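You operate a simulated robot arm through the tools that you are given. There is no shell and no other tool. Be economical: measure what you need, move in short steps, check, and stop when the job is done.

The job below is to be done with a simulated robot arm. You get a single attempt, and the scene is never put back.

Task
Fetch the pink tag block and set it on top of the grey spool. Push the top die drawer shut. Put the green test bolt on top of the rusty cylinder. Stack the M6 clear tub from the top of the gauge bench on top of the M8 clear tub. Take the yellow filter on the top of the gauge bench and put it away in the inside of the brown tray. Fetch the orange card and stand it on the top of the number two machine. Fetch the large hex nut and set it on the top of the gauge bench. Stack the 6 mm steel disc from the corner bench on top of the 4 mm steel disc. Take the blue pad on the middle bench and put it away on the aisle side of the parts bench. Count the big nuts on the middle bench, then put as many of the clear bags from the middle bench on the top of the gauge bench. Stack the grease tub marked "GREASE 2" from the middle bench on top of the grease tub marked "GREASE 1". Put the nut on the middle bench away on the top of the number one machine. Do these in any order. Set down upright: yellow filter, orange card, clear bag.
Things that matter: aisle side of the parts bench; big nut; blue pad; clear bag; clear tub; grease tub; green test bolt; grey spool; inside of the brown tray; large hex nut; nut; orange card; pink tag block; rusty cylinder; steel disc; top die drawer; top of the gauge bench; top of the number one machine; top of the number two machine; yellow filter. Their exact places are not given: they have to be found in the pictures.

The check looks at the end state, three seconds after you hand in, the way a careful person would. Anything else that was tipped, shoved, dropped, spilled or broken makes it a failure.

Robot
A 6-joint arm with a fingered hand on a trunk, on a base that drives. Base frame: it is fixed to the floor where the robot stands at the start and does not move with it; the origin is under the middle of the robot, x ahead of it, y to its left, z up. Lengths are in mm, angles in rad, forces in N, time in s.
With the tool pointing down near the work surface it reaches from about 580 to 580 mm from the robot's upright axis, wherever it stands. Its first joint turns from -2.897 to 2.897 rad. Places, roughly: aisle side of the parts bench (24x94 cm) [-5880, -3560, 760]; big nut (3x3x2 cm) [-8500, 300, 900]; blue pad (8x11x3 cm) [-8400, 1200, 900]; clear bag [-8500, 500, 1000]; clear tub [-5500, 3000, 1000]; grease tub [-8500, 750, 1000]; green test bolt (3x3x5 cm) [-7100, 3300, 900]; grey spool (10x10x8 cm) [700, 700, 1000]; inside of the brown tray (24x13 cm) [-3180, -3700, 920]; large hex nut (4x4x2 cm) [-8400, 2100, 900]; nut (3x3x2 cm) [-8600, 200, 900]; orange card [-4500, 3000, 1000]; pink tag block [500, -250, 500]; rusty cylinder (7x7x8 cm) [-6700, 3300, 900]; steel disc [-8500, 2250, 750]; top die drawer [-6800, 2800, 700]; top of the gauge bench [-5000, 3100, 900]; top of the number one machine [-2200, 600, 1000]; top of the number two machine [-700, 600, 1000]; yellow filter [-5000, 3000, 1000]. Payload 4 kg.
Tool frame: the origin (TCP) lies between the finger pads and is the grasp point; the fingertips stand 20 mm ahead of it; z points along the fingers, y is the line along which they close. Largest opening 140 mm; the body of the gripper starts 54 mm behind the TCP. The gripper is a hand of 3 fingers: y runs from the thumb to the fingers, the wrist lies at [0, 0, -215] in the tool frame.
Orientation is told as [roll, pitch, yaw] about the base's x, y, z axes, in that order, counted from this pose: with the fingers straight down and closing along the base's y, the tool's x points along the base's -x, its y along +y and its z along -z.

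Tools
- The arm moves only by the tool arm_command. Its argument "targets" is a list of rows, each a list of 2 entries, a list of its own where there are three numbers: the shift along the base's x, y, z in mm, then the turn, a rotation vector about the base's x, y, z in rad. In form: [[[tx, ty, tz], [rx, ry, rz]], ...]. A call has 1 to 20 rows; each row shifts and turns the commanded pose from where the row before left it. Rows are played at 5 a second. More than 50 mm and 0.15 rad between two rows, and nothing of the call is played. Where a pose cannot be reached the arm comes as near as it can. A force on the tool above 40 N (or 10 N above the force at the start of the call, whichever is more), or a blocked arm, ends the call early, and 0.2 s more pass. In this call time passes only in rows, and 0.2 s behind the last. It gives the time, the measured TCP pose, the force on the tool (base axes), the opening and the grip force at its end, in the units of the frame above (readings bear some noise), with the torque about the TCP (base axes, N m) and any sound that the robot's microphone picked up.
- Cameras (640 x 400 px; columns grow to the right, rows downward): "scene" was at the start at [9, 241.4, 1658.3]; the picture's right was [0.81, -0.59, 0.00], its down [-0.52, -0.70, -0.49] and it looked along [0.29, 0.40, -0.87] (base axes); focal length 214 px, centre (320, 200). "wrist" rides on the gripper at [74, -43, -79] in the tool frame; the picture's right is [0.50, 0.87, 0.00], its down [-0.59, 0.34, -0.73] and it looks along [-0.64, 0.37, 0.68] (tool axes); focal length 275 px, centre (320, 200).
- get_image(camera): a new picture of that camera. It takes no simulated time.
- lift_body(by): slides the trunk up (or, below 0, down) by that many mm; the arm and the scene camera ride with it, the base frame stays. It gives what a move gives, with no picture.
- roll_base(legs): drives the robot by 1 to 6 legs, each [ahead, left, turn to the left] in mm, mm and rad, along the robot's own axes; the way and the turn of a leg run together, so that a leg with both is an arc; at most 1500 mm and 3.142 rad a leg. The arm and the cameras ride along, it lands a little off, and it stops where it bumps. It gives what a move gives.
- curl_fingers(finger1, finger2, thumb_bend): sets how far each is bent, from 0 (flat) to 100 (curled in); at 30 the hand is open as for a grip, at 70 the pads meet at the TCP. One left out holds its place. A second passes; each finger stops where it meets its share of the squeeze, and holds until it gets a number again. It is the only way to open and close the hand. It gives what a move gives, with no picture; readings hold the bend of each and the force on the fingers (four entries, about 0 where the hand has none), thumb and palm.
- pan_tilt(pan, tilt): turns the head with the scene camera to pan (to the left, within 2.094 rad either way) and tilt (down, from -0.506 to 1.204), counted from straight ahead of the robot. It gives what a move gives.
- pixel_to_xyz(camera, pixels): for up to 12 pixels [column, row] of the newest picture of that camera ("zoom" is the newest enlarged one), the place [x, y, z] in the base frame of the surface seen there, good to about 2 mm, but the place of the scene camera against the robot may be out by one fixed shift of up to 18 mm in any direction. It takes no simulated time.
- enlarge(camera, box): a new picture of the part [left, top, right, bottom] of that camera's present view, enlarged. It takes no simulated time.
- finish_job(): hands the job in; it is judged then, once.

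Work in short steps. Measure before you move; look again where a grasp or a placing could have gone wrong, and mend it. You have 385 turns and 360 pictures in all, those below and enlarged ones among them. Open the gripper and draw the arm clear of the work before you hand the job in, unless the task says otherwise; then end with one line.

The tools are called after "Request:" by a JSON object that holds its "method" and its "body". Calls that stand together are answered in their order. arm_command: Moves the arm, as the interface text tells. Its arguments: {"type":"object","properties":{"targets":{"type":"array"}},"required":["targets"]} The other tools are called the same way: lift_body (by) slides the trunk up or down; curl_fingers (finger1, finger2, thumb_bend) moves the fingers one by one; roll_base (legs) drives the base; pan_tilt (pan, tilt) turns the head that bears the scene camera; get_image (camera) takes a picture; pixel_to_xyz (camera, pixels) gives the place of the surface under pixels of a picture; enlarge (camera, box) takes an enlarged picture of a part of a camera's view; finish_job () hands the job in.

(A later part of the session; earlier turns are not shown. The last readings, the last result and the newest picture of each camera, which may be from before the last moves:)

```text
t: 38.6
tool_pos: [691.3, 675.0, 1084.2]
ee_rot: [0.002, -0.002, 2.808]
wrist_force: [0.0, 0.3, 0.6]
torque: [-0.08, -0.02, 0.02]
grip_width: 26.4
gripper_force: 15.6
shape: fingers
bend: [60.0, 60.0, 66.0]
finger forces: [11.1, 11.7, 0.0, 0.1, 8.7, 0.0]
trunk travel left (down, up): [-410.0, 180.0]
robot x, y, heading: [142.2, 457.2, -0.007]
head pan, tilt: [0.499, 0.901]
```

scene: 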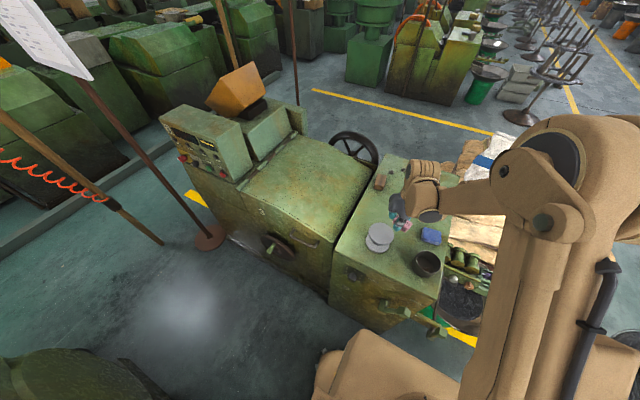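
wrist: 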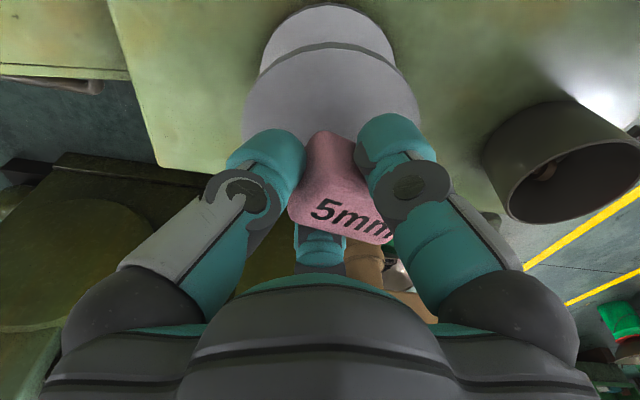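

Request:
{"method": "arm_command", "body": {"targets": [[[0, 0, -1.5], [0, 0, 0]], [[0, 0, -1.5], [0, 0, 0]]]}}

Request:
{"method": "get_image", "body": {"camera": "wrist"}}

```text
t: 39.2
tool_pos: [690.9, 675.1, 1080.1]
ee_rot: [-0.001, -0.001, 2.809]
wrist_force: [0.4, 1.4, 7.4]
torque: [-0.29, 0.07, -0.02]
grip_width: 26.5
gripper_force: 17.6
shape: fingers
bend: [60.0, 60.0, 66.0]
finger forces: [13.1, 13.2, 0.0, 0.1, 8.0, 0.1]
trunk travel left (down, up): [-410.0, 180.0]
robot x, y, heading: [141.7, 459.6, -0.009]
head pan, tilt: [0.499, 0.901]
```

```text
327 pictures are left
```

wrist: 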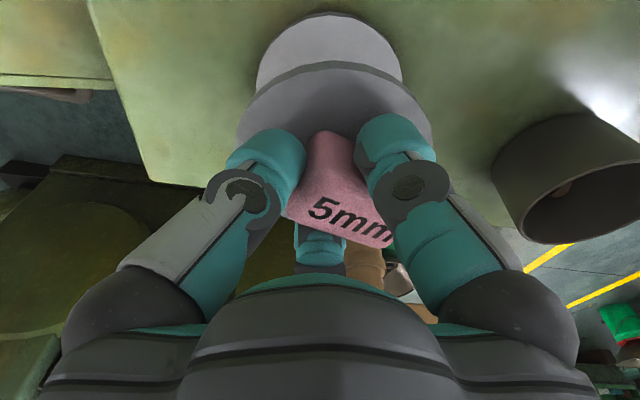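

Contact at 7 N. Release and rise.

Request:
{"method": "curl_fingers", "body": {"finger1": 46, "finger2": 46, "thumb_bend": 46}}

Request:
{"method": "arm_command", "body": {"targets": [[[0, 0, 40], [0, 0, 0]], [[0, 0, 45], [0, 0, 0]], [[0, 0, 45], [0, 0, 0]]]}}

Request:
{"method": "get_image", "body": {"camera": "wrist"}}

```text
t: 40.2
tool_pos: [690.9, 674.6, 1081.3]
ee_rot: [-0.001, -0.001, 2.81]
wrist_force: [-0.4, 0.1, 0.6]
torque: [0.0, 0.0, -0.03]
grip_width: 76.2
gripper_force: 0.0
shape: fingers
bend: [46.0, 46.0, 46.0]
finger forces: [0.1, 0.1, 0.0, 0.0, 0.0, 0.1]
trunk travel left (down, up): [-410.0, 180.0]
robot x, y, heading: [141.6, 456.5, -0.006]
head pan, tilt: [0.499, 0.901]
```

```text
t: 41.0
tool_pos: [691.1, 676.1, 1210.6]
ee_rot: [-0.001, -0.002, 2.809]
wrist_force: [-0.3, -0.9, 1.0]
torque: [0.0, -0.03, 0.01]
grip_width: 76.1
gripper_force: 0.2
shape: fingers
bend: [46.0, 46.0, 46.0]
finger forces: [0.0, 0.0, 0.1, 0.1, 0.0, 0.1]
trunk travel left (down, up): [-410.0, 180.0]
robot x, y, heading: [140.1, 453.1, -0.01]
head pan, tilt: [0.499, 0.901]
```

```text
326 pictures are left
```

wrist: 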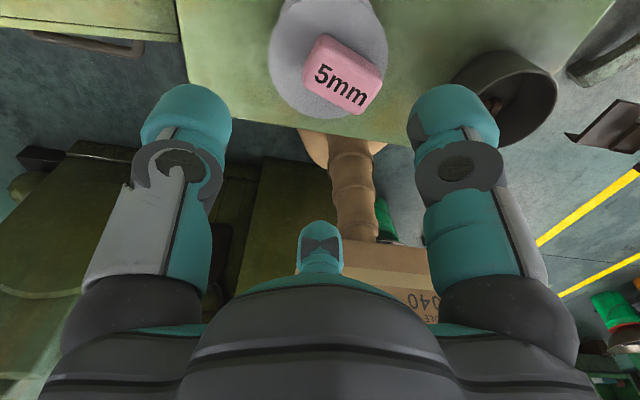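

The pink block lies on the spool (345,75). Task 1 done. Now I raise and fold the arm in, and look leftward/backward for the way to the gauge bench.

Request:
{"method": "arm_command", "body": {"targets": [[[-45, 0, 10], [0, 0, 0.14]], [[-45, 0, 10], [0, 0, 0.14]], [[-45, 0, 0], [0, 0, 0.14]], [[-45, 0, 0], [0, 0, 0.14]], [[-45, 0, 0], [0, 0, 0.14]], [[-45, 0, 0], [0, 0, 0.14]], [[0, 0, 0], [0, 0, 0.14]], [[0, 0, 0], [0, 0, 0.14]], [[0, 0, 0], [0, 0, 0.14]], [[0, 0, 0], [0, 0, 0.14]], [[0, 0, 0], [0, 0, 0.14]]]}}

Request:
{"method": "pan_tilt", "body": {"pan": 1.57, "tilt": 0.5}}

Request:
{"method": "get_image", "body": {"camera": "scene"}}

Request:
{"method": "pan_tilt", "body": {"pan": 2.09, "tilt": 0.3}}

Request:
{"method": "get_image", "body": {"camera": "scene"}}

```text
t: 43.4
tool_pos: [420.5, 676.0, 1230.7]
ee_rot: [0.0, -0.001, -1.93]
wrist_force: [0.5, 0.0, 0.0]
torque: [0.01, 0.01, 0.01]
grip_width: 76.0
gripper_force: 0.0
shape: fingers
bend: [46.0, 46.0, 46.0]
finger forces: [0.0, 0.0, 0.0, 0.0, 0.1, 0.1]
trunk travel left (down, up): [-410.0, 180.0]
robot x, y, heading: [143.5, 454.5, -0.005]
head pan, tilt: [0.499, 0.901]
```

```text
t: 44.7
tool_pos: [421.4, 675.9, 1230.0]
ee_rot: [0.0, -0.001, -1.932]
wrist_force: [0.3, -0.5, 1.0]
torque: [-0.02, -0.01, 0.0]
grip_width: 76.3
gripper_force: 0.2
shape: fingers
bend: [46.0, 46.0, 46.0]
finger forces: [0.1, 0.0, 0.1, 0.1, 0.1, 0.0]
trunk travel left (down, up): [-410.0, 180.0]
robot x, y, heading: [141.0, 455.7, -0.005]
head pan, tilt: [1.571, 0.499]
```

```text
325 pictures are left
```

scene: 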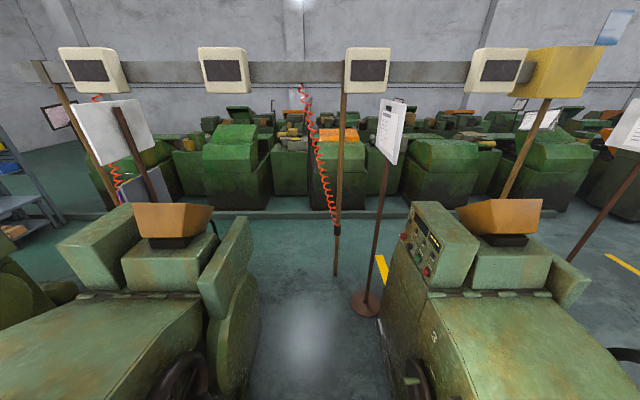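

```text
t: 45.6
tool_pos: [420.8, 675.4, 1228.8]
ee_rot: [0.001, -0.003, -1.934]
wrist_force: [0.9, 0.1, -0.9]
torque: [0.01, 0.02, -0.01]
grip_width: 76.0
gripper_force: 0.1
shape: fingers
bend: [46.0, 46.0, 46.0]
finger forces: [0.1, 0.0, 0.0, 0.1, 0.0, 0.0]
trunk travel left (down, up): [-410.0, 180.0]
robot x, y, heading: [142.6, 455.0, -0.008]
head pan, tilt: [2.089, 0.3]
```

```text
324 pictures are left
```

scene: 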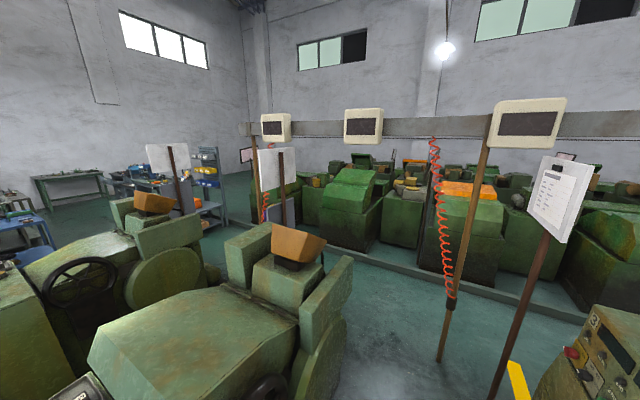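

I drive back to about (-300,-150), turn to face −x, and look ahead.

Request:
{"method": "roll_base", "body": {"legs": [[-200, -605, 0], [-243, 0, 0], [0, 0, 3.14]]}}

Request:
{"method": "pan_tilt", "body": {"pan": 0.0, "tilt": 0.3}}

Request:
{"method": "get_image", "body": {"camera": "scene"}}

Request:
{"method": "pan_tilt", "body": {"pan": -0.9, "tilt": 0.4}}

Request:
{"method": "get_image", "body": {"camera": "scene"}}

```text
t: 50.4
tool_pos: [9.9, 69.9, 1231.7]
ee_rot: [0.002, -0.002, -1.929]
wrist_force: [-1.8, 0.2, 0.2]
torque: [0.0, -0.08, 0.0]
grip_width: 76.2
gripper_force: 0.1
shape: fingers
bend: [46.0, 46.0, 46.0]
finger forces: [0.0, 0.1, 0.0, 0.0, 0.1, 0.0]
trunk travel left (down, up): [-410.0, 180.0]
robot x, y, heading: [-262.1, -153.8, -0.003]
head pan, tilt: [2.089, 0.3]
stopped in leg 2: the robot was blocked; the commanded pose is now the measured one
```

```text
t: 52.4
tool_pos: [14.1, 70.8, 1230.2]
ee_rot: [0.0, -0.001, -1.931]
wrist_force: [-0.6, -0.3, -0.2]
torque: [0.02, -0.01, -0.02]
grip_width: 76.1
gripper_force: 0.1
shape: fingers
bend: [46.0, 46.0, 46.0]
finger forces: [0.0, 0.1, 0.0, 0.0, 0.1, 0.0]
trunk travel left (down, up): [-410.0, 180.0]
robot x, y, heading: [-264.3, -150.5, -0.003]
head pan, tilt: [0.0, 0.3]
```

```text
323 pictures are left
```

scene: 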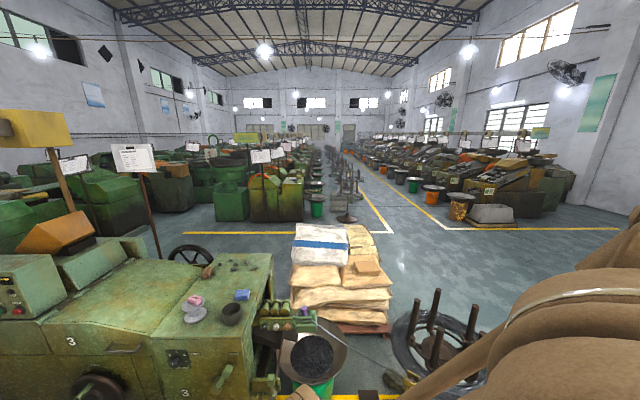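

```text
t: 53.6
tool_pos: [15.6, 69.7, 1230.3]
ee_rot: [0.0, -0.003, -1.933]
wrist_force: [0.6, 0.5, 0.1]
torque: [-0.03, 0.0, -0.01]
grip_width: 76.1
gripper_force: 0.0
shape: fingers
bend: [46.0, 46.0, 46.0]
finger forces: [0.0, 0.1, 0.0, 0.0, 0.1, 0.1]
trunk travel left (down, up): [-410.0, 180.0]
robot x, y, heading: [-262.2, -148.6, -0.004]
head pan, tilt: [-0.901, 0.4]
```

```text
322 pictures are left
```

scene: 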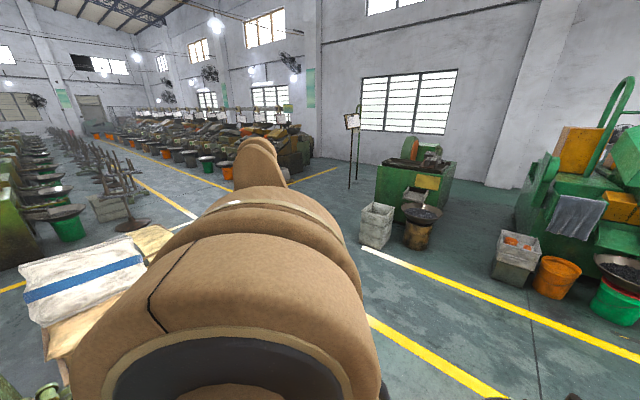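

The base bumped something behind. I look back left/down to see what is there.

Request:
{"method": "pan_tilt", "body": {"pan": 2.09, "tilt": 0.8}}

Request:
{"method": "get_image", "body": {"camera": "scene"}}

Request:
{"method": "pan_tilt", "body": {"pan": -2.09, "tilt": 0.6}}

Request:
{"method": "get_image", "body": {"camera": "scene"}}

```text
t: 56.2
tool_pos: [15.6, 69.5, 1230.6]
ee_rot: [-0.001, -0.003, -1.932]
wrist_force: [0.2, 0.9, -0.2]
torque: [0.0, 0.01, -0.02]
grip_width: 76.0
gripper_force: 0.1
shape: fingers
bend: [46.0, 46.0, 46.0]
finger forces: [0.0, 0.0, 0.1, 0.0, 0.0, 0.0]
trunk travel left (down, up): [-410.0, 180.0]
robot x, y, heading: [-263.3, -153.6, -0.006]
head pan, tilt: [2.089, 0.799]
```

```text
321 pictures are left
```

scene: 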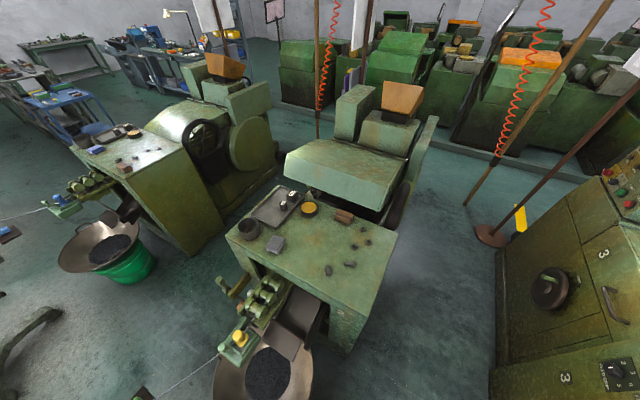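

```text
t: 59.6
tool_pos: [15.5, 71.1, 1230.1]
ee_rot: [-0.001, -0.001, -1.931]
wrist_force: [-0.1, -0.5, 0.2]
torque: [-0.02, -0.01, 0.01]
grip_width: 76.1
gripper_force: 0.1
shape: fingers
bend: [46.0, 46.0, 46.0]
finger forces: [0.0, 0.1, 0.1, 0.1, 0.0, 0.0]
trunk travel left (down, up): [-410.0, 180.0]
robot x, y, heading: [-263.9, -152.1, -0.001]
head pan, tilt: [-2.089, 0.6]
```

```text
320 pictures are left
```

scene: 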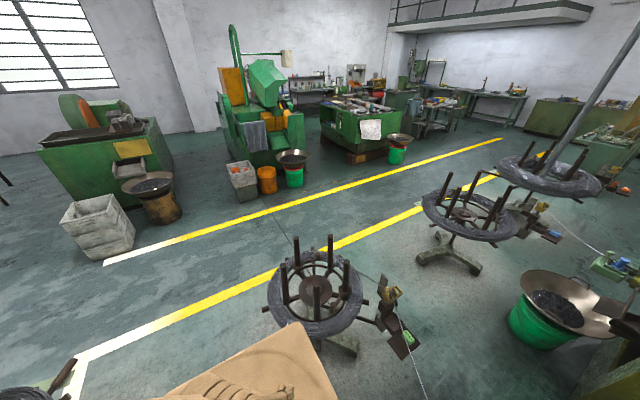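

I'm among coil stands; the yellow-lined aisle is at right. Measure coil stands, plates and the aisle lines from this picture.

Request:
{"method": "pixel_to_xyz", "body": {"camera": "scene", "pixels": [[316, 290], [268, 300], [362, 290], [405, 340], [400, 310], [345, 345], [280, 275], [75, 390], [170, 238], [90, 355], [470, 215], [425, 390]]}}

Request:
{"method": "pan_tilt", "body": {"pan": -2.09, "tilt": 1.15}}

Request:
{"method": "get_image", "body": {"camera": "scene"}}

```text
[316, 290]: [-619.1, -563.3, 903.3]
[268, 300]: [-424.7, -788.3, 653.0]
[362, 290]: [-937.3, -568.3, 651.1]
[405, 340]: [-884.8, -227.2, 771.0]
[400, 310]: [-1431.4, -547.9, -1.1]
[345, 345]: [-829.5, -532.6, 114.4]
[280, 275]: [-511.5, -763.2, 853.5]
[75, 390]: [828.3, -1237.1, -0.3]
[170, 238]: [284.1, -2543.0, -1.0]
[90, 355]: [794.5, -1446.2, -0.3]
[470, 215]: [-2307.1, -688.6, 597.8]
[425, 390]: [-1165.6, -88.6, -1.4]
```

```text
t: 60.6
tool_pos: [16.0, 70.1, 1229.6]
ee_rot: [0.0, -0.001, -1.933]
wrist_force: [-0.8, -0.2, -0.2]
torque: [-0.01, 0.01, -0.02]
grip_width: 76.2
gripper_force: 0.1
shape: fingers
bend: [46.0, 46.0, 46.0]
finger forces: [0.0, 0.1, 0.0, 0.1, 0.0, 0.0]
trunk travel left (down, up): [-410.0, 180.0]
robot x, y, heading: [-265.9, -151.9, -0.009]
head pan, tilt: [-2.089, 1.15]
```

```text
319 pictures are left
```

scene: 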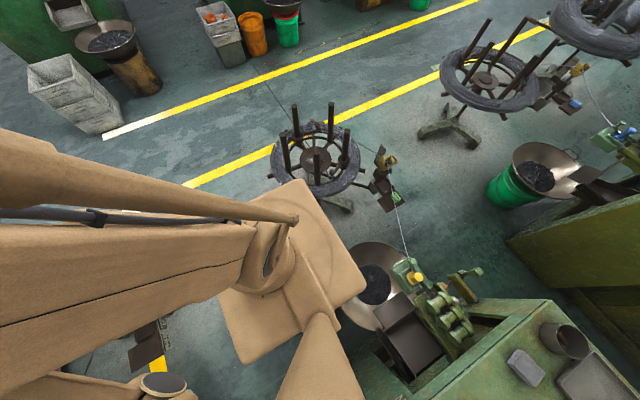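

Bowl of machine 2 is what I touched; it stands fine. I go back to x≈0, out to the aisle (y≈−1650), turn to −x, and drive along it.

Request:
{"method": "roll_base", "body": {"legs": [[255, 0, 0], [0, -1500, 0], [0, 0, 3.14], [1500, 0, 0], [1500, 0, 0]]}}

Request:
{"method": "pan_tilt", "body": {"pan": 0.0, "tilt": 0.4}}

Request:
{"method": "get_image", "body": {"camera": "scene"}}

Request:
{"method": "pan_tilt", "body": {"pan": -1.0, "tilt": 0.4}}

Request:
{"method": "get_image", "body": {"camera": "scene"}}

```text
t: 90.8
tool_pos: [-3308.4, -1745.0, 1229.6]
ee_rot: [0.0, -0.002, 1.18]
wrist_force: [0.2, -0.6, 1.0]
torque: [0.06, 0.02, -0.03]
grip_width: 76.3
gripper_force: 0.1
shape: fingers
bend: [46.0, 46.0, 46.0]
finger forces: [0.0, 0.1, 0.0, 0.0, 0.0, 0.0]
trunk travel left (down, up): [-410.0, 180.0]
robot x, y, heading: [-3024.5, -1526.0, 3.109]
head pan, tilt: [-2.089, 1.15]
```

```text
t: 92.8
tool_pos: [-3308.4, -1745.3, 1229.7]
ee_rot: [0.0, -0.001, 1.182]
wrist_force: [0.4, 0.8, 0.3]
torque: [-0.02, 0.02, 0.03]
grip_width: 76.0
gripper_force: 0.0
shape: fingers
bend: [46.0, 46.0, 46.0]
finger forces: [0.1, 0.0, 0.0, 0.1, 0.0, 0.1]
trunk travel left (down, up): [-410.0, 180.0]
robot x, y, heading: [-3024.5, -1528.3, 3.111]
head pan, tilt: [0.0, 0.4]
```

```text
318 pictures are left
```

scene: 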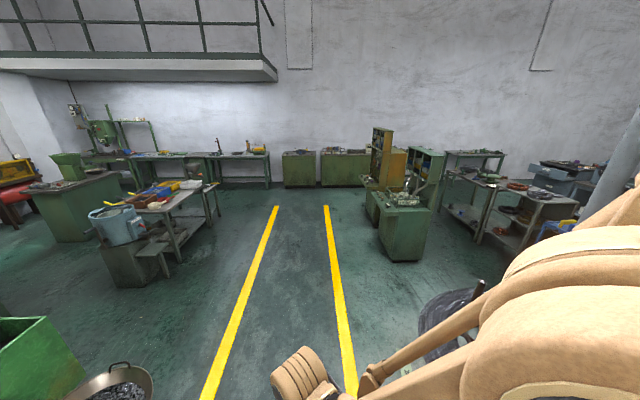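

```text
t: 94.0
tool_pos: [-3308.6, -1744.8, 1229.5]
ee_rot: [-0.001, -0.002, 1.18]
wrist_force: [0.4, 0.3, -0.5]
torque: [0.02, -0.04, 0.01]
grip_width: 76.0
gripper_force: 0.1
shape: fingers
bend: [46.0, 46.0, 46.0]
finger forces: [0.0, 0.1, 0.1, 0.1, 0.1, 0.0]
trunk travel left (down, up): [-410.0, 180.0]
robot x, y, heading: [-3027.0, -1534.1, 3.106]
head pan, tilt: [-1.0, 0.4]
```

```text
317 pictures are left
```

scene: 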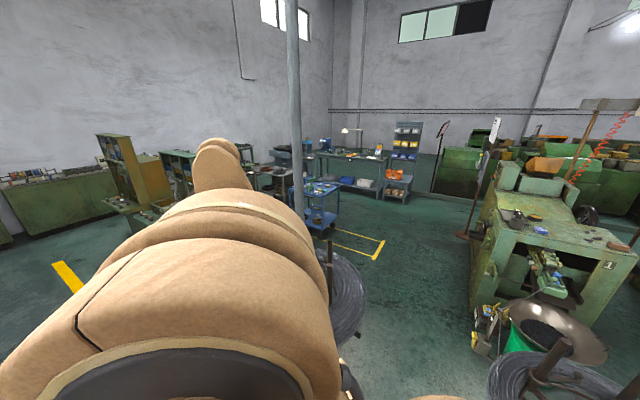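

Gauge bench with lamp at (350,155), cart at (320,200). Measure positions along the corridor.

Request:
{"method": "pixel_to_xyz", "body": {"camera": "scene", "pixels": [[322, 228], [345, 300], [362, 320], [420, 280], [350, 190], [400, 200], [472, 300], [483, 345], [465, 238], [375, 158], [320, 155], [380, 255]]}}

Request:
{"method": "enlarge", "body": {"camera": "scene", "box": [290, 110, 450, 210]}}

```text
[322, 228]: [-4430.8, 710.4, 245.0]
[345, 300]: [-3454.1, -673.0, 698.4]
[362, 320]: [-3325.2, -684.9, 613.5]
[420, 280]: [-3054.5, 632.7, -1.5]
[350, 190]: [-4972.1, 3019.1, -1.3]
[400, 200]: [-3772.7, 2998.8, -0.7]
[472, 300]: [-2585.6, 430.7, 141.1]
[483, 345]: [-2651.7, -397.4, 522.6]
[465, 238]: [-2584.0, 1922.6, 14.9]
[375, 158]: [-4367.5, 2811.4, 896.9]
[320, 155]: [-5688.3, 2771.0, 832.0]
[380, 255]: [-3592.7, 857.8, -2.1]
```

```text
4.00 times, centred on (370, 160) of scene
```

zoom: 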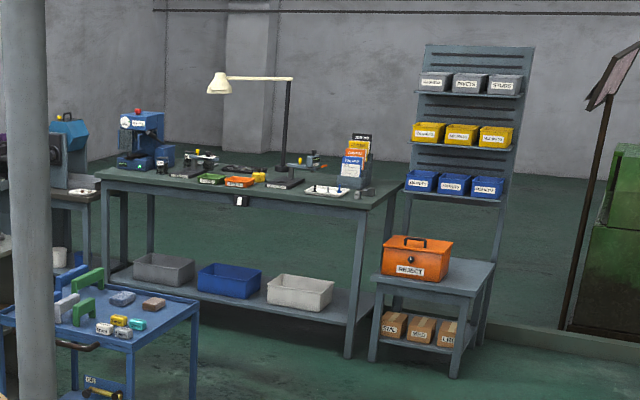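

Gap beside coil is unclear on the right; I drive on 950 mm and look right again for the left-hand route.

Request:
{"method": "roll_base", "body": {"legs": [[1050, 0, 0.03]]}}

Request:
{"method": "pan_tilt", "body": {"pan": -1.3, "tilt": 0.5}}

Request:
{"method": "get_image", "body": {"camera": "scene"}}

```text
t: 99.5
tool_pos: [-4357.1, -1757.0, 1230.5]
ee_rot: [-0.001, -0.003, 1.239]
wrist_force: [-1.1, -0.4, 0.6]
torque: [0.0, 0.01, 0.02]
grip_width: 76.1
gripper_force: 0.0
shape: fingers
bend: [46.0, 46.0, 46.0]
finger forces: [0.0, 0.1, 0.0, 0.0, 0.0, 0.0]
trunk travel left (down, up): [-410.0, 180.0]
robot x, y, heading: [-4085.5, -1526.7, -3.118]
head pan, tilt: [-1.0, 0.4]
```

```text
t: 100.3
tool_pos: [-4355.9, -1756.9, 1229.7]
ee_rot: [0.0, -0.004, 1.24]
wrist_force: [0.6, 0.3, 0.6]
torque: [0.01, -0.03, -0.01]
grip_width: 76.0
gripper_force: 0.0
shape: fingers
bend: [46.0, 46.0, 46.0]
finger forces: [0.0, 0.0, 0.1, 0.0, 0.0, 0.0]
trunk travel left (down, up): [-410.0, 180.0]
robot x, y, heading: [-4081.8, -1528.5, -3.116]
head pan, tilt: [-1.3, 0.499]
```

```text
315 pictures are left
```

scene: 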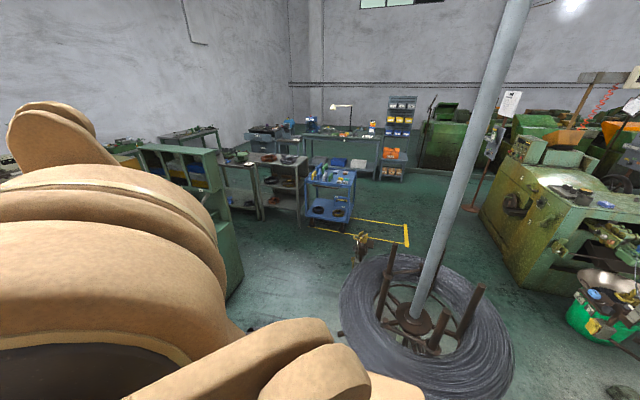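

Measure the left corridor between cabinet (240,270) and coil (345,300).

Request:
{"method": "pixel_to_xyz", "body": {"camera": "scene", "pixels": [[234, 295], [342, 298], [290, 270], [305, 222], [312, 215], [405, 240], [425, 210], [360, 245], [345, 222], [260, 215], [510, 340], [360, 175]]}}

```text
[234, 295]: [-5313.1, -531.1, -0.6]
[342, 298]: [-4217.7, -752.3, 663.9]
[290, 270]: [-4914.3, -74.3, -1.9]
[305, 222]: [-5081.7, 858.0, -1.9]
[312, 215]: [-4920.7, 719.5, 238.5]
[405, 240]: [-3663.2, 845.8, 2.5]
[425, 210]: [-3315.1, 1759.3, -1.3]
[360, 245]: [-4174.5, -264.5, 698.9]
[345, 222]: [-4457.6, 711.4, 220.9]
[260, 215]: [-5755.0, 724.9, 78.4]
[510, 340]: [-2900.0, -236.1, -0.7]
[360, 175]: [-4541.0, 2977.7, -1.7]
```

Left gap is 1.1 m wide. Drive to x≈−4770, turn to face +y, go up to y≈200, then look.

Request:
{"method": "roll_base", "body": {"legs": [[690, 0, 0], [0, 0, -1.595], [1500, 0, 0], [230, 0, 0]]}}

Request:
{"method": "pan_tilt", "body": {"pan": 0.0, "tilt": 0.5}}

Request:
{"method": "get_image", "body": {"camera": "scene"}}

```text
t: 116.3
tool_pos: [-5036.8, 457.3, 1230.0]
ee_rot: [0.001, -0.002, -0.351]
wrist_force: [-0.6, 0.1, -1.0]
torque: [-0.05, -0.01, 0.0]
grip_width: 76.0
gripper_force: 0.1
shape: fingers
bend: [46.0, 46.0, 46.0]
finger forces: [0.0, 0.0, 0.1, 0.0, 0.0, 0.0]
trunk travel left (down, up): [-410.0, 180.0]
robot x, y, heading: [-4811.7, 184.8, 1.577]
head pan, tilt: [-1.3, 0.499]
```

```text
t: 117.8
tool_pos: [-5038.0, 457.9, 1230.2]
ee_rot: [0.0, 0.0, -0.348]
wrist_force: [0.1, 0.7, -1.1]
torque: [0.02, 0.0, -0.01]
grip_width: 76.2
gripper_force: 0.0
shape: fingers
bend: [46.0, 46.0, 46.0]
finger forces: [0.0, 0.1, 0.1, 0.0, 0.0, 0.1]
trunk travel left (down, up): [-410.0, 180.0]
robot x, y, heading: [-4810.5, 181.8, 1.583]
head pan, tilt: [0.0, 0.499]
```

```text
314 pictures are left
```

scene: 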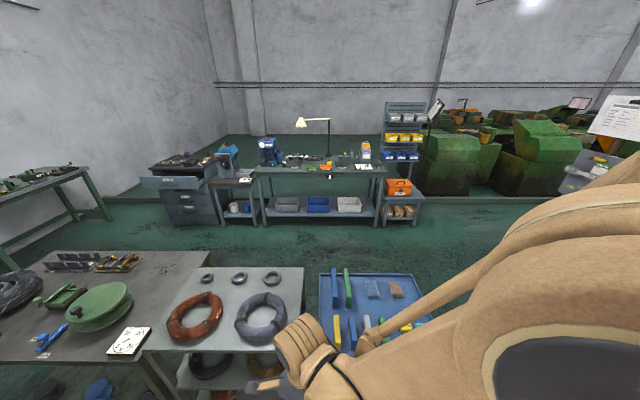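

Clear. Slide right around the cart and go up to the gauge bench.

Request:
{"method": "roll_base", "body": {"legs": [[40, -1350, 0], [1400, 0, 0], [250, 500, 0]]}}

Request:
{"method": "get_image", "body": {"camera": "scene"}}

```text
t: 133.9
tool_pos: [-4234.1, 2164.6, 1229.1]
ee_rot: [0.001, -0.003, -0.327]
wrist_force: [0.0, -0.9, -0.3]
torque: [-0.03, 0.0, 0.01]
grip_width: 76.5
gripper_force: 0.0
shape: fingers
bend: [46.0, 46.0, 46.0]
finger forces: [0.0, 0.0, 0.0, 0.0, 0.0, 0.1]
trunk travel left (down, up): [-410.0, 180.0]
robot x, y, heading: [-4003.7, 1891.4, 1.601]
head pan, tilt: [0.0, 0.499]
```

```text
313 pictures are left
```

scene: 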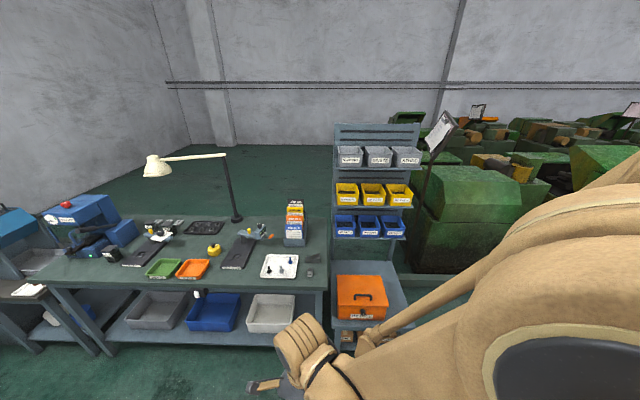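

Zoom into the bench top.

Request:
{"method": "enlarge", "body": {"camera": "scene", "box": [100, 190, 228, 270]}}

Request:
{"method": "enlarge", "body": {"camera": "scene", "box": [200, 190, 328, 270]}}

```text
5.00 times, centred on (164, 230) of scene
```

zoom: 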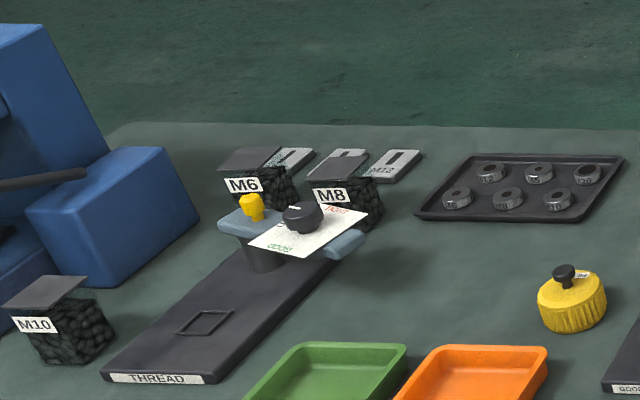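

```text
5.00 times, centred on (264, 230) of scene
```

zoom: 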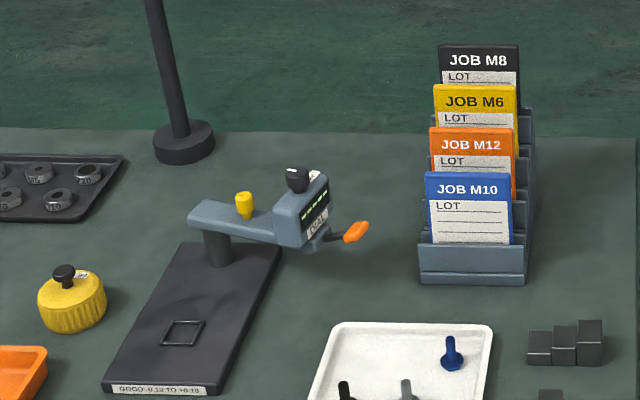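

Tubs M6/M8 sit behind the thread gauge, filter at zoomed (70,300), orange card second in the rack. Measure them.

Request:
{"method": "pixel_to_xyz", "body": {"camera": "zoom", "pixels": [[430, 140], [514, 140], [472, 128], [472, 150], [462, 180], [72, 300], [65, 270], [470, 280], [245, 205], [295, 180], [356, 230], [60, 320]]}}

Request:
{"method": "pixel_to_xyz", "body": {"camera": "scene", "pixels": [[149, 222], [151, 229], [168, 226], [166, 231], [172, 235], [156, 231], [160, 237], [130, 265], [320, 285], [100, 283], [150, 213], [236, 210]]}}

```text
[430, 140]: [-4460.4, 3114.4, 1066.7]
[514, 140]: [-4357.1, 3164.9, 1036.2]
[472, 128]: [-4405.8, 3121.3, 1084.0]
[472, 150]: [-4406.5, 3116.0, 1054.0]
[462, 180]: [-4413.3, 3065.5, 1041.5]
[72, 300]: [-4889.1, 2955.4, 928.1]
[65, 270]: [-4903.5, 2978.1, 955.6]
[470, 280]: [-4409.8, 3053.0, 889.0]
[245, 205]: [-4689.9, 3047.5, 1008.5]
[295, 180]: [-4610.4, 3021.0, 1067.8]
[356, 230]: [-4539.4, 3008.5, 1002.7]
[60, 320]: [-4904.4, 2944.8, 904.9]
```

```text
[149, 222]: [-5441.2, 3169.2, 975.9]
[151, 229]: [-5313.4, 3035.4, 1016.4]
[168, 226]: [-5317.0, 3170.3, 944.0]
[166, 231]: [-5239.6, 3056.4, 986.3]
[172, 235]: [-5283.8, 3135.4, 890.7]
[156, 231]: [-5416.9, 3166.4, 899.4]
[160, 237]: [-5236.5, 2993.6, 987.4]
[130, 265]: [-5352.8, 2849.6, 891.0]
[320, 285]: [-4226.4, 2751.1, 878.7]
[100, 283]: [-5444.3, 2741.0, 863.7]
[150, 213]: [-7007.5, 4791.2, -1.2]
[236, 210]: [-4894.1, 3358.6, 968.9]
```

Tubs first: I drive to about x=−5270, y=2280 facing the bench.

Request:
{"method": "roll_base", "body": {"legs": [[390, 1260, -0.03]]}}

Request:
{"method": "pan_tilt", "body": {"pan": -0.1, "tilt": 0.75}}

Request:
{"method": "get_image", "body": {"camera": "scene"}}

```text
t: 140.6
tool_pos: [-5499.4, 2547.3, 1229.3]
ee_rot: [-0.001, 0.0, -0.362]
wrist_force: [-0.6, -0.7, 1.2]
torque: [0.02, 0.0, -0.01]
grip_width: 76.1
gripper_force: 0.1
shape: fingers
bend: [46.0, 46.0, 46.0]
finger forces: [0.0, 0.0, 0.0, 0.0, 0.0, 0.1]
trunk travel left (down, up): [-410.0, 180.0]
robot x, y, heading: [-5282.1, 2267.2, 1.563]
head pan, tilt: [0.0, 0.499]
```

```text
t: 141.4
tool_pos: [-5500.6, 2546.5, 1229.5]
ee_rot: [0.0, -0.001, -0.364]
wrist_force: [0.2, -0.2, -0.3]
torque: [0.01, 0.03, 0.01]
grip_width: 76.0
gripper_force: 0.0
shape: fingers
bend: [46.0, 46.0, 46.0]
finger forces: [0.1, 0.0, 0.1, 0.0, 0.0, 0.0]
trunk travel left (down, up): [-410.0, 180.0]
robot x, y, heading: [-5278.6, 2268.4, 1.561]
head pan, tilt: [-0.099, 0.75]
```

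```text
310 pictures are left
```

scene: 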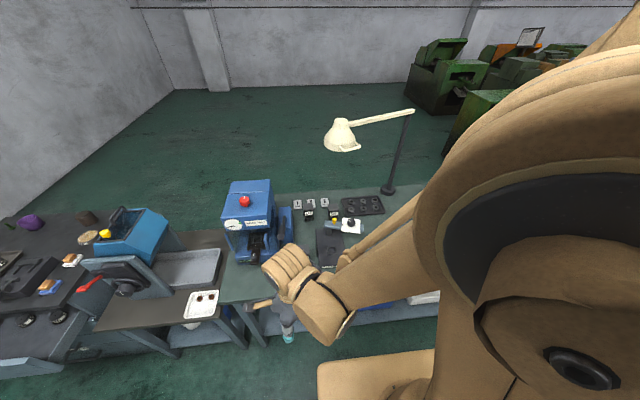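

Lamp head near (342,135) hangs over the area. Zoom on the tubs and measure lamp and tubs.

Request:
{"method": "enlarge", "body": {"camera": "scene", "box": [272, 180, 400, 260]}}

Request:
{"method": "pixel_to_xyz", "body": {"camera": "scene", "pixels": [[342, 150], [326, 148], [360, 147], [342, 125], [370, 120], [412, 112], [245, 200], [270, 185], [335, 227]]}}

```text
5.00 times, centred on (336, 220) of scene
```

zoom: 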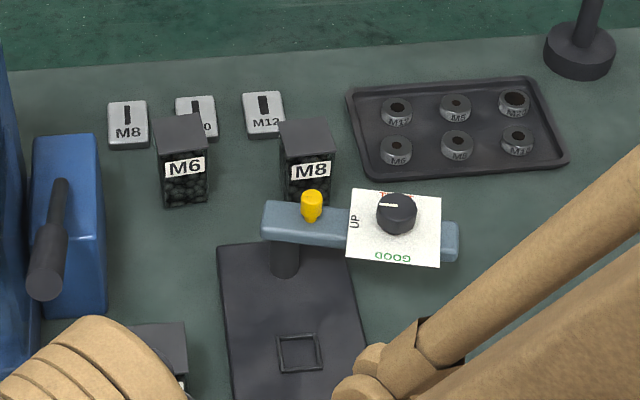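

```text
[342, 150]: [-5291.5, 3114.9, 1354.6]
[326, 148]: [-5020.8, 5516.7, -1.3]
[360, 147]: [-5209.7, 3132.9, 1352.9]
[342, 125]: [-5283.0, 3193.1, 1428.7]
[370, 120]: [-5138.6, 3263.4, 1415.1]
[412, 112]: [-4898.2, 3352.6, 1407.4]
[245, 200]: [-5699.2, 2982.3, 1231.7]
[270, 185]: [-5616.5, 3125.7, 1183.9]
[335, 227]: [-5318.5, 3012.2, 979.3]
```

Lamp bottom is at z≈1353 near (-5250,3140). Measure the tub lids in the zoom.

Request:
{"method": "pixel_to_xyz", "body": {"camera": "zoom", "pixels": [[156, 122], [203, 117], [208, 150], [160, 155], [181, 136], [282, 124], [327, 120], [333, 148], [287, 152], [307, 135], [185, 200], [240, 180]]}}

```text
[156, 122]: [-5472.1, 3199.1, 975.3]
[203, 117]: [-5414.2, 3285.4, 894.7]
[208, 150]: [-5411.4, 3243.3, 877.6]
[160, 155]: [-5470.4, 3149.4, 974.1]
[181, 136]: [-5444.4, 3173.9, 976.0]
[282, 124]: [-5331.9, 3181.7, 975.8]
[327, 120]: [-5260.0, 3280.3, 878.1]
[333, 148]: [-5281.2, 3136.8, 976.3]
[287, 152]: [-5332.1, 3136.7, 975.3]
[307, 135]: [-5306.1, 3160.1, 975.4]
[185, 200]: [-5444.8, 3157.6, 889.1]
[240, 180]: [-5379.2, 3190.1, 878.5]
```

Measure the base's front edge to know how close I may go.

Request:
{"method": "pixel_to_xyz", "body": {"camera": "scene", "pixels": [[330, 362], [375, 357], [430, 352], [325, 390], [300, 340], [260, 335], [420, 300], [350, 320]]}}

Request:
{"method": "pan_tilt", "body": {"pan": 0.0, "tilt": 1.2}}

Request:
{"method": "get_image", "body": {"camera": "scene"}}

```text
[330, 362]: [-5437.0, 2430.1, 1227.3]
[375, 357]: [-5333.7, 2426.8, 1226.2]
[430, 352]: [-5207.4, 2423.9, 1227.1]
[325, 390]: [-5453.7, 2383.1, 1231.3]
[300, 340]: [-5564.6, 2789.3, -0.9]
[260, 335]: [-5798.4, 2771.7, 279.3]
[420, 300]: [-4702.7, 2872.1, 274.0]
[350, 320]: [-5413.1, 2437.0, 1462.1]
```

```text
t: 142.3
tool_pos: [-5502.5, 2547.2, 1230.0]
ee_rot: [0.0, -0.001, -0.363]
wrist_force: [-0.1, -0.1, 0.2]
torque: [0.03, 0.01, 0.02]
grip_width: 76.1
gripper_force: 0.1
shape: fingers
bend: [46.0, 46.0, 46.0]
finger forces: [0.0, 0.1, 0.0, 0.0, 0.0, 0.0]
trunk travel left (down, up): [-410.0, 180.0]
robot x, y, heading: [-5277.1, 2268.3, 1.56]
head pan, tilt: [0.0, 1.201]
```

```text
308 pictures are left
```

scene: 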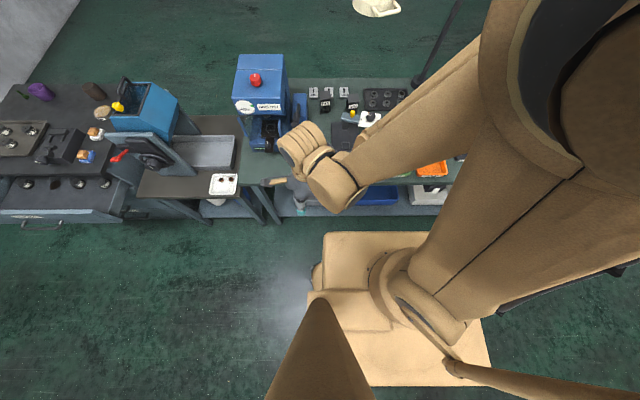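

That plate is the trunk carriage. I turn the hand to yaw π (thumb to the back, camera on the right-back side) before approaching.

Request:
{"method": "arm_command", "body": {"targets": [[[5, 0, 0], [0, 0, 0.148]], [[5, 0, 0], [0, 0, 0.148]], [[5, 0, 0], [0, 0, 0.148]], [[5, 0, 0], [0, 0, 0.148]], [[5, 0, 0], [0, 0, 0.148]], [[5, 0, 0], [0, 0, 0.148]], [[5, 0, 0], [0, 0, 0.148]], [[5, 0, 0], [0, 0, 0.148]], [[5, 0, 0], [0, 0, 0.148]], [[5, 0, 0], [0, 0, 0.148]], [[5, 0, 0], [0, 0, 0.148]], [[5, 0, 0], [0, 0, 0.148]], [[5, 0, 0], [0, 0, 0.148]], [[5, 0, 0], [0, 0, 0.148]], [[5, 0, 0], [0, 0, 0.148]], [[5, 0, 0], [0, 0, 0.148]], [[5, 0, 0], [0, 0, 0.148]], [[5, 0, 0], [0, 0, 0.148]], [[5, 0, 0], [0, 0, 0.148]], [[5, 0, 0], [0, 0, 0.148]]]}}

Request:
{"method": "arm_command", "body": {"targets": [[[0, 0, 0], [0, 0, 0.136]], [[0, 0, 0], [0, 0, 0.136]], [[0, 0, 0], [0, 0, 0.136]], [[0, 0, 0], [0, 0, 0.136]]]}}

Request:
{"method": "roll_base", "body": {"legs": [[170, 100, 0]]}}

Request:
{"method": "get_image", "body": {"camera": "scene"}}

```text
t: 146.5
tool_pos: [-5398.8, 2545.8, 1231.6]
ee_rot: [0.0, -0.002, 2.598]
wrist_force: [-1.0, -0.2, -0.8]
torque: [0.0, 0.02, 0.03]
grip_width: 76.3
gripper_force: 0.1
shape: fingers
bend: [46.0, 46.0, 46.0]
finger forces: [0.0, 0.0, 0.0, 0.0, 0.0, 0.0]
trunk travel left (down, up): [-410.0, 180.0]
robot x, y, heading: [-5281.0, 2271.5, 1.566]
head pan, tilt: [0.0, 1.201]
```

```text
t: 147.5
tool_pos: [-5400.8, 2546.8, 1230.4]
ee_rot: [0.001, -0.002, -3.142]
wrist_force: [0.3, 0.1, 0.4]
torque: [0.02, -0.01, 0.01]
grip_width: 76.3
gripper_force: 0.0
shape: fingers
bend: [46.0, 46.0, 46.0]
finger forces: [0.0, 0.0, 0.0, 0.0, 0.0, 0.0]
trunk travel left (down, up): [-410.0, 180.0]
robot x, y, heading: [-5276.0, 2267.9, 1.564]
head pan, tilt: [0.0, 1.201]
```

```text
t: 149.0
tool_pos: [-5498.5, 2715.4, 1229.7]
ee_rot: [0.001, -0.002, 3.141]
wrist_force: [-0.1, 0.8, -0.3]
torque: [0.0, -0.03, 0.0]
grip_width: 76.1
gripper_force: 0.1
shape: fingers
bend: [46.0, 46.0, 46.0]
finger forces: [0.1, 0.0, 0.0, 0.0, 0.0, 0.1]
trunk travel left (down, up): [-410.0, 180.0]
robot x, y, heading: [-5376.0, 2433.9, 1.565]
head pan, tilt: [0.0, 1.201]
```

```text
307 pictures are left
```

scene: 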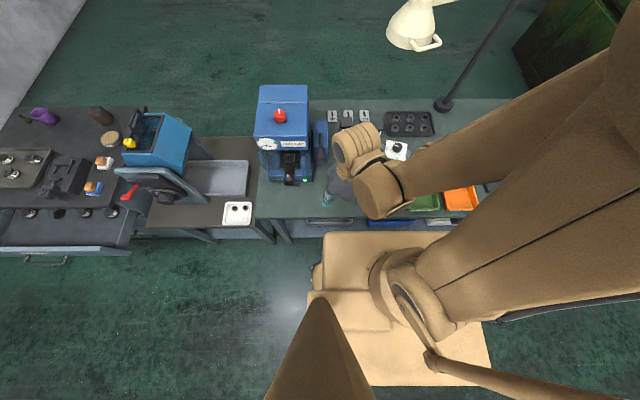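

No bump. Move the hand forward over the front of M6, a bit lower, and look with the wrist camera.

Request:
{"method": "arm_command", "body": {"targets": [[[6, 44, -8], [0, 0, 0]], [[6, 44, -8], [0, 0, 0]], [[6, 44, -8], [0, 0, 0]], [[6, 44, -8], [0, 0, 0]], [[6, 44, -8], [0, 0, 0]], [[6, 44, -8], [0, 0, 0]], [[6, 44, -8], [0, 0, 0]], [[6, 44, -8], [0, 0, 0]], [[6, 44, -8], [0, 0, 0]]]}}

Request:
{"method": "get_image", "body": {"camera": "wrist"}}

Request:
{"method": "get_image", "body": {"camera": "scene"}}

```text
t: 151.0
tool_pos: [-5454.9, 3111.5, 1158.0]
ee_rot: [0.001, 0.002, 3.129]
wrist_force: [0.3, 0.7, 0.5]
torque: [-0.04, 0.0, 0.02]
grip_width: 76.3
gripper_force: 0.0
shape: fingers
bend: [46.0, 46.0, 46.0]
finger forces: [0.0, 0.1, 0.0, 0.1, 0.0, 0.0]
out of reach, approached as far as the arm can: row 9
trunk travel left (down, up): [-410.0, 180.0]
robot x, y, heading: [-5377.7, 2434.2, 1.565]
head pan, tilt: [0.0, 1.201]
```

```text
306 pictures are left
```

wrist: 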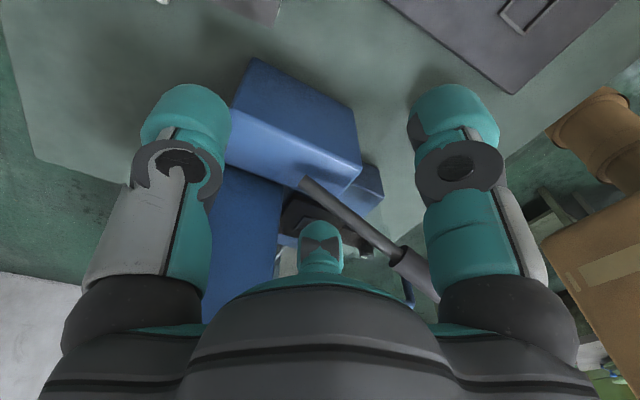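

```text
305 pictures are left
```

scene: 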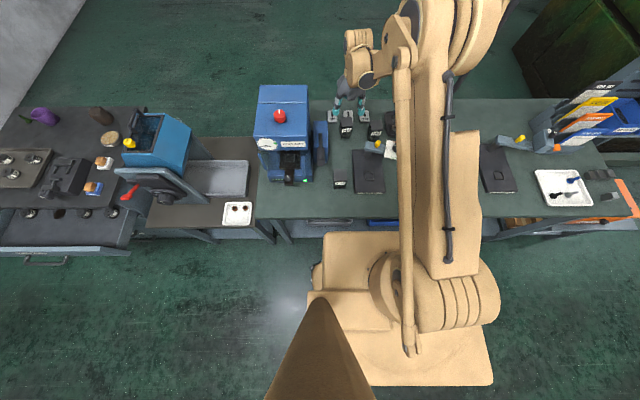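

Outer reach is about 685 mm here, so I drive 95 mm closer (carriage front still well short of the bench).

Request:
{"method": "arm_command", "body": {"targets": [[[5, -40, 0], [0, 0, 0]]]}}

Request:
{"method": "roll_base", "body": {"legs": [[100, 0, 0]]}}

Request:
{"method": "get_image", "body": {"camera": "wrist"}}

```text
t: 151.4
tool_pos: [-5450.0, 3066.7, 1159.5]
ee_rot: [-0.002, 0.003, 3.13]
wrist_force: [-0.4, -0.9, -0.4]
torque: [-0.02, 0.0, -0.03]
grip_width: 76.1
gripper_force: 0.1
shape: fingers
bend: [46.0, 46.0, 46.0]
finger forces: [0.0, 0.0, 0.1, 0.0, 0.1, 0.1]
trunk travel left (down, up): [-410.0, 180.0]
robot x, y, heading: [-5378.6, 2435.4, 1.565]
head pan, tilt: [0.0, 1.201]
```

```text
t: 152.6
tool_pos: [-5450.8, 3168.7, 1157.5]
ee_rot: [0.002, 0.002, 3.134]
wrist_force: [0.1, 0.5, -0.1]
torque: [-0.05, -0.03, -0.02]
grip_width: 76.4
gripper_force: 0.1
shape: fingers
bend: [46.0, 46.0, 46.0]
finger forces: [0.0, 0.0, 0.0, 0.1, 0.0, 0.0]
trunk travel left (down, up): [-410.0, 180.0]
robot x, y, heading: [-5376.0, 2530.9, 1.565]
head pan, tilt: [0.0, 1.201]
```

```text
304 pictures are left
```

wrist: 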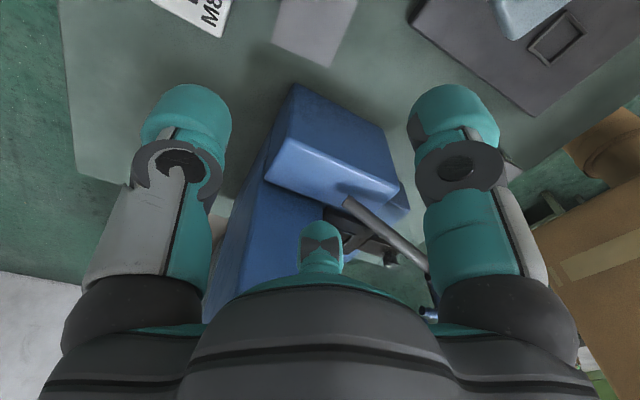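

M6's lid shows at (315,30). Measure it and the blue device's nearest edge.

Request:
{"method": "pixel_to_xyz", "body": {"camera": "wrist", "pixels": [[315, 30], [276, 36], [322, 62], [348, 14], [288, 5], [295, 90], [390, 135], [275, 170], [345, 200]]}}

```text
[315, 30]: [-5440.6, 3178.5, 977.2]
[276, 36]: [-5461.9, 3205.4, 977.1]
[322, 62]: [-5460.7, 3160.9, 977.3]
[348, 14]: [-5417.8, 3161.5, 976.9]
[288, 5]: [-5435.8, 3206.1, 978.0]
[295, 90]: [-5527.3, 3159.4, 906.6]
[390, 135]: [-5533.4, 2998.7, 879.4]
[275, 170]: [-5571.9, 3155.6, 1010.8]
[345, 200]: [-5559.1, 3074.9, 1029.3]
```

M6 centre (-5439,3183), lid ~48 mm, top 977. Align and lower with the trunk.

Request:
{"method": "arm_command", "body": {"targets": [[[12, 14, 0], [0, 0, 0.008]]]}}

Request:
{"method": "lift_body", "body": {"by": -150}}

Request:
{"method": "get_image", "body": {"camera": "wrist"}}

```text
t: 153.0
tool_pos: [-5448.8, 3182.0, 1158.6]
ee_rot: [-0.002, 0.006, 3.13]
wrist_force: [0.0, 0.3, -0.6]
torque: [-0.01, 0.02, -0.01]
grip_width: 76.2
gripper_force: 0.0
shape: fingers
bend: [46.0, 46.0, 46.0]
finger forces: [0.0, 0.0, 0.0, 0.0, 0.1, 0.0]
out of reach, approached as far as the arm can: row 1
trunk travel left (down, up): [-410.0, 180.0]
robot x, y, heading: [-5374.0, 2534.7, 1.563]
head pan, tilt: [0.0, 1.201]
```

```text
t: 154.7
tool_pos: [-5449.2, 3179.0, 1009.6]
ee_rot: [-0.002, 0.005, 3.132]
wrist_force: [-0.6, 0.1, -0.3]
torque: [0.0, -0.01, 0.01]
grip_width: 76.2
gripper_force: 0.0
shape: fingers
bend: [46.0, 46.0, 46.0]
finger forces: [0.1, 0.0, 0.0, 0.0, 0.1, 0.0]
trunk travel left (down, up): [-260.0, 330.0]
robot x, y, heading: [-5376.4, 2531.6, 1.563]
head pan, tilt: [0.0, 1.201]
```

```text
303 pictures are left
```

wrist: 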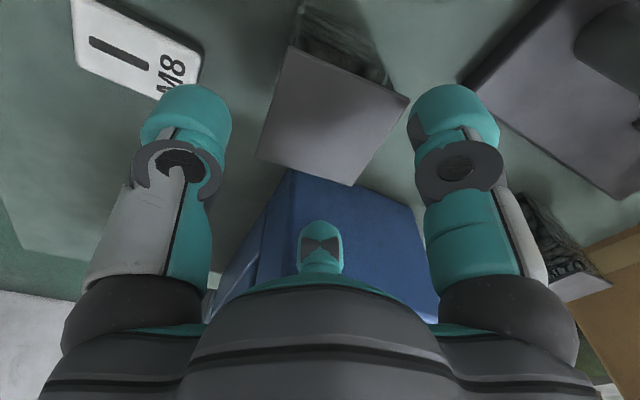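

Reach is at its edge; pull the arm back 48 mm and drive 50 mm closer, then re-measure.

Request:
{"method": "arm_command", "body": {"targets": [[[8, -48, 5], [0, 0, 0]]]}}

Request:
{"method": "roll_base", "body": {"legs": [[50, 0, 0]]}}

Request:
{"method": "get_image", "body": {"camera": "wrist"}}

```text
t: 155.1
tool_pos: [-5442.5, 3130.3, 1014.8]
ee_rot: [-0.001, 0.005, 3.129]
wrist_force: [0.6, -0.8, -0.9]
torque: [0.0, -0.02, 0.0]
grip_width: 76.2
gripper_force: 0.0
shape: fingers
bend: [46.0, 46.0, 46.0]
finger forces: [0.0, 0.0, 0.1, 0.1, 0.0, 0.0]
trunk travel left (down, up): [-260.0, 330.0]
robot x, y, heading: [-5376.4, 2535.2, 1.565]
head pan, tilt: [0.0, 1.201]
```

```text
t: 155.8
tool_pos: [-5442.2, 3131.8, 1012.8]
ee_rot: [-0.002, 0.006, 3.127]
wrist_force: [-0.3, 0.0, -0.2]
torque: [0.01, 0.0, 0.01]
grip_width: 76.2
gripper_force: 0.1
shape: fingers
bend: [46.0, 46.0, 46.0]
finger forces: [0.0, 0.1, 0.0, 0.0, 0.0, 0.0]
trunk travel left (down, up): [-260.0, 330.0]
robot x, y, heading: [-5374.1, 2535.4, 1.566]
head pan, tilt: [0.0, 1.201]
stopped in leg 1: the robot was blocked; the commanded pose is now the measured one
```

```text
302 pictures are left
```

wrist: 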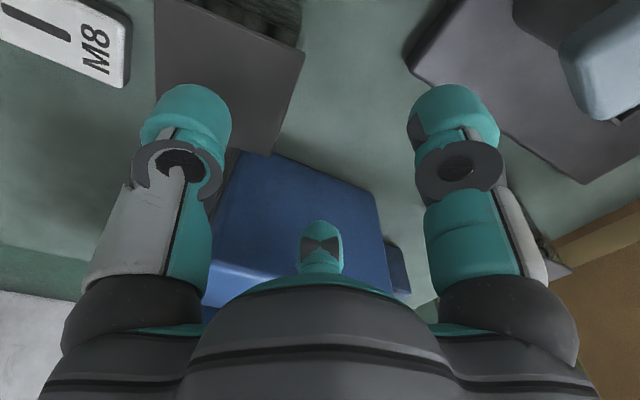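

Base is at its stop, and the limit was the hand's yaw, not reach. Yaw +π/2 (thumb to the right) is well inside; I turn there and return over M6.

Request:
{"method": "arm_command", "body": {"targets": [[[0, 0, 40], [0, 0, -0.142]], [[0, 0, 0], [0, 0, -0.142]], [[0, 0, 0], [0, 0, -0.142]], [[0, 0, 0], [0, 0, -0.142]], [[0, 0, 0], [0, 0, -0.142]], [[0, 0, 0], [0, 0, -0.142]], [[0, 5, 0], [0, 0, -0.142]], [[0, 10, 0], [0, 0, -0.142]], [[0, 10, 0], [0, 0, -0.142]], [[0, 10, 0], [0, 0, -0.142]], [[0, 10, 0], [0, 0, -0.137]]]}}

Request:
{"method": "get_image", "body": {"camera": "wrist"}}

```text
t: 158.2
tool_pos: [-5440.2, 3177.0, 1054.7]
ee_rot: [-0.002, 0.007, 1.568]
wrist_force: [0.2, -0.2, -0.3]
torque: [-0.04, 0.01, 0.03]
grip_width: 76.1
gripper_force: 0.1
shape: fingers
bend: [46.0, 46.0, 46.0]
finger forces: [0.0, 0.0, 0.0, 0.1, 0.0, 0.1]
trunk travel left (down, up): [-260.0, 330.0]
robot x, y, heading: [-5375.9, 2530.8, 1.565]
head pan, tilt: [0.0, 1.201]
```

```text
301 pictures are left
```

wrist: 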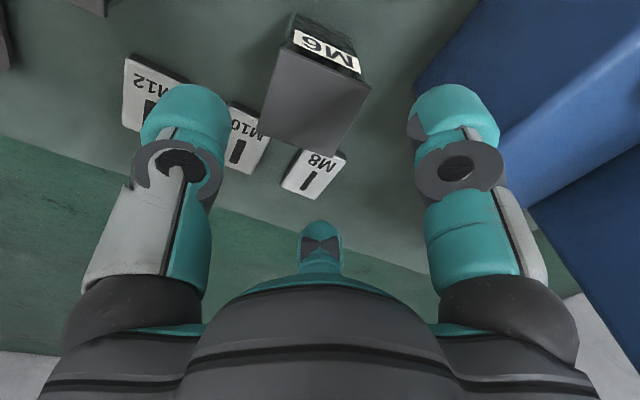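

Request:
{"method": "pixel_to_xyz", "body": {"camera": "wrist", "pixels": [[285, 47], [367, 88], [328, 153], [260, 117], [315, 100], [440, 75], [500, 170], [232, 140]]}}

```text
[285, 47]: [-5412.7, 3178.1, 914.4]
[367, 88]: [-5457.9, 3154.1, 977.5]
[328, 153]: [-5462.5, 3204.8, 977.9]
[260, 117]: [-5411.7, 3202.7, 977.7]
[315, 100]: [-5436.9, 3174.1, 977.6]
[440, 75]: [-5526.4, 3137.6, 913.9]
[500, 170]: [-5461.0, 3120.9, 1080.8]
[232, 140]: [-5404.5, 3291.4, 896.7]
```

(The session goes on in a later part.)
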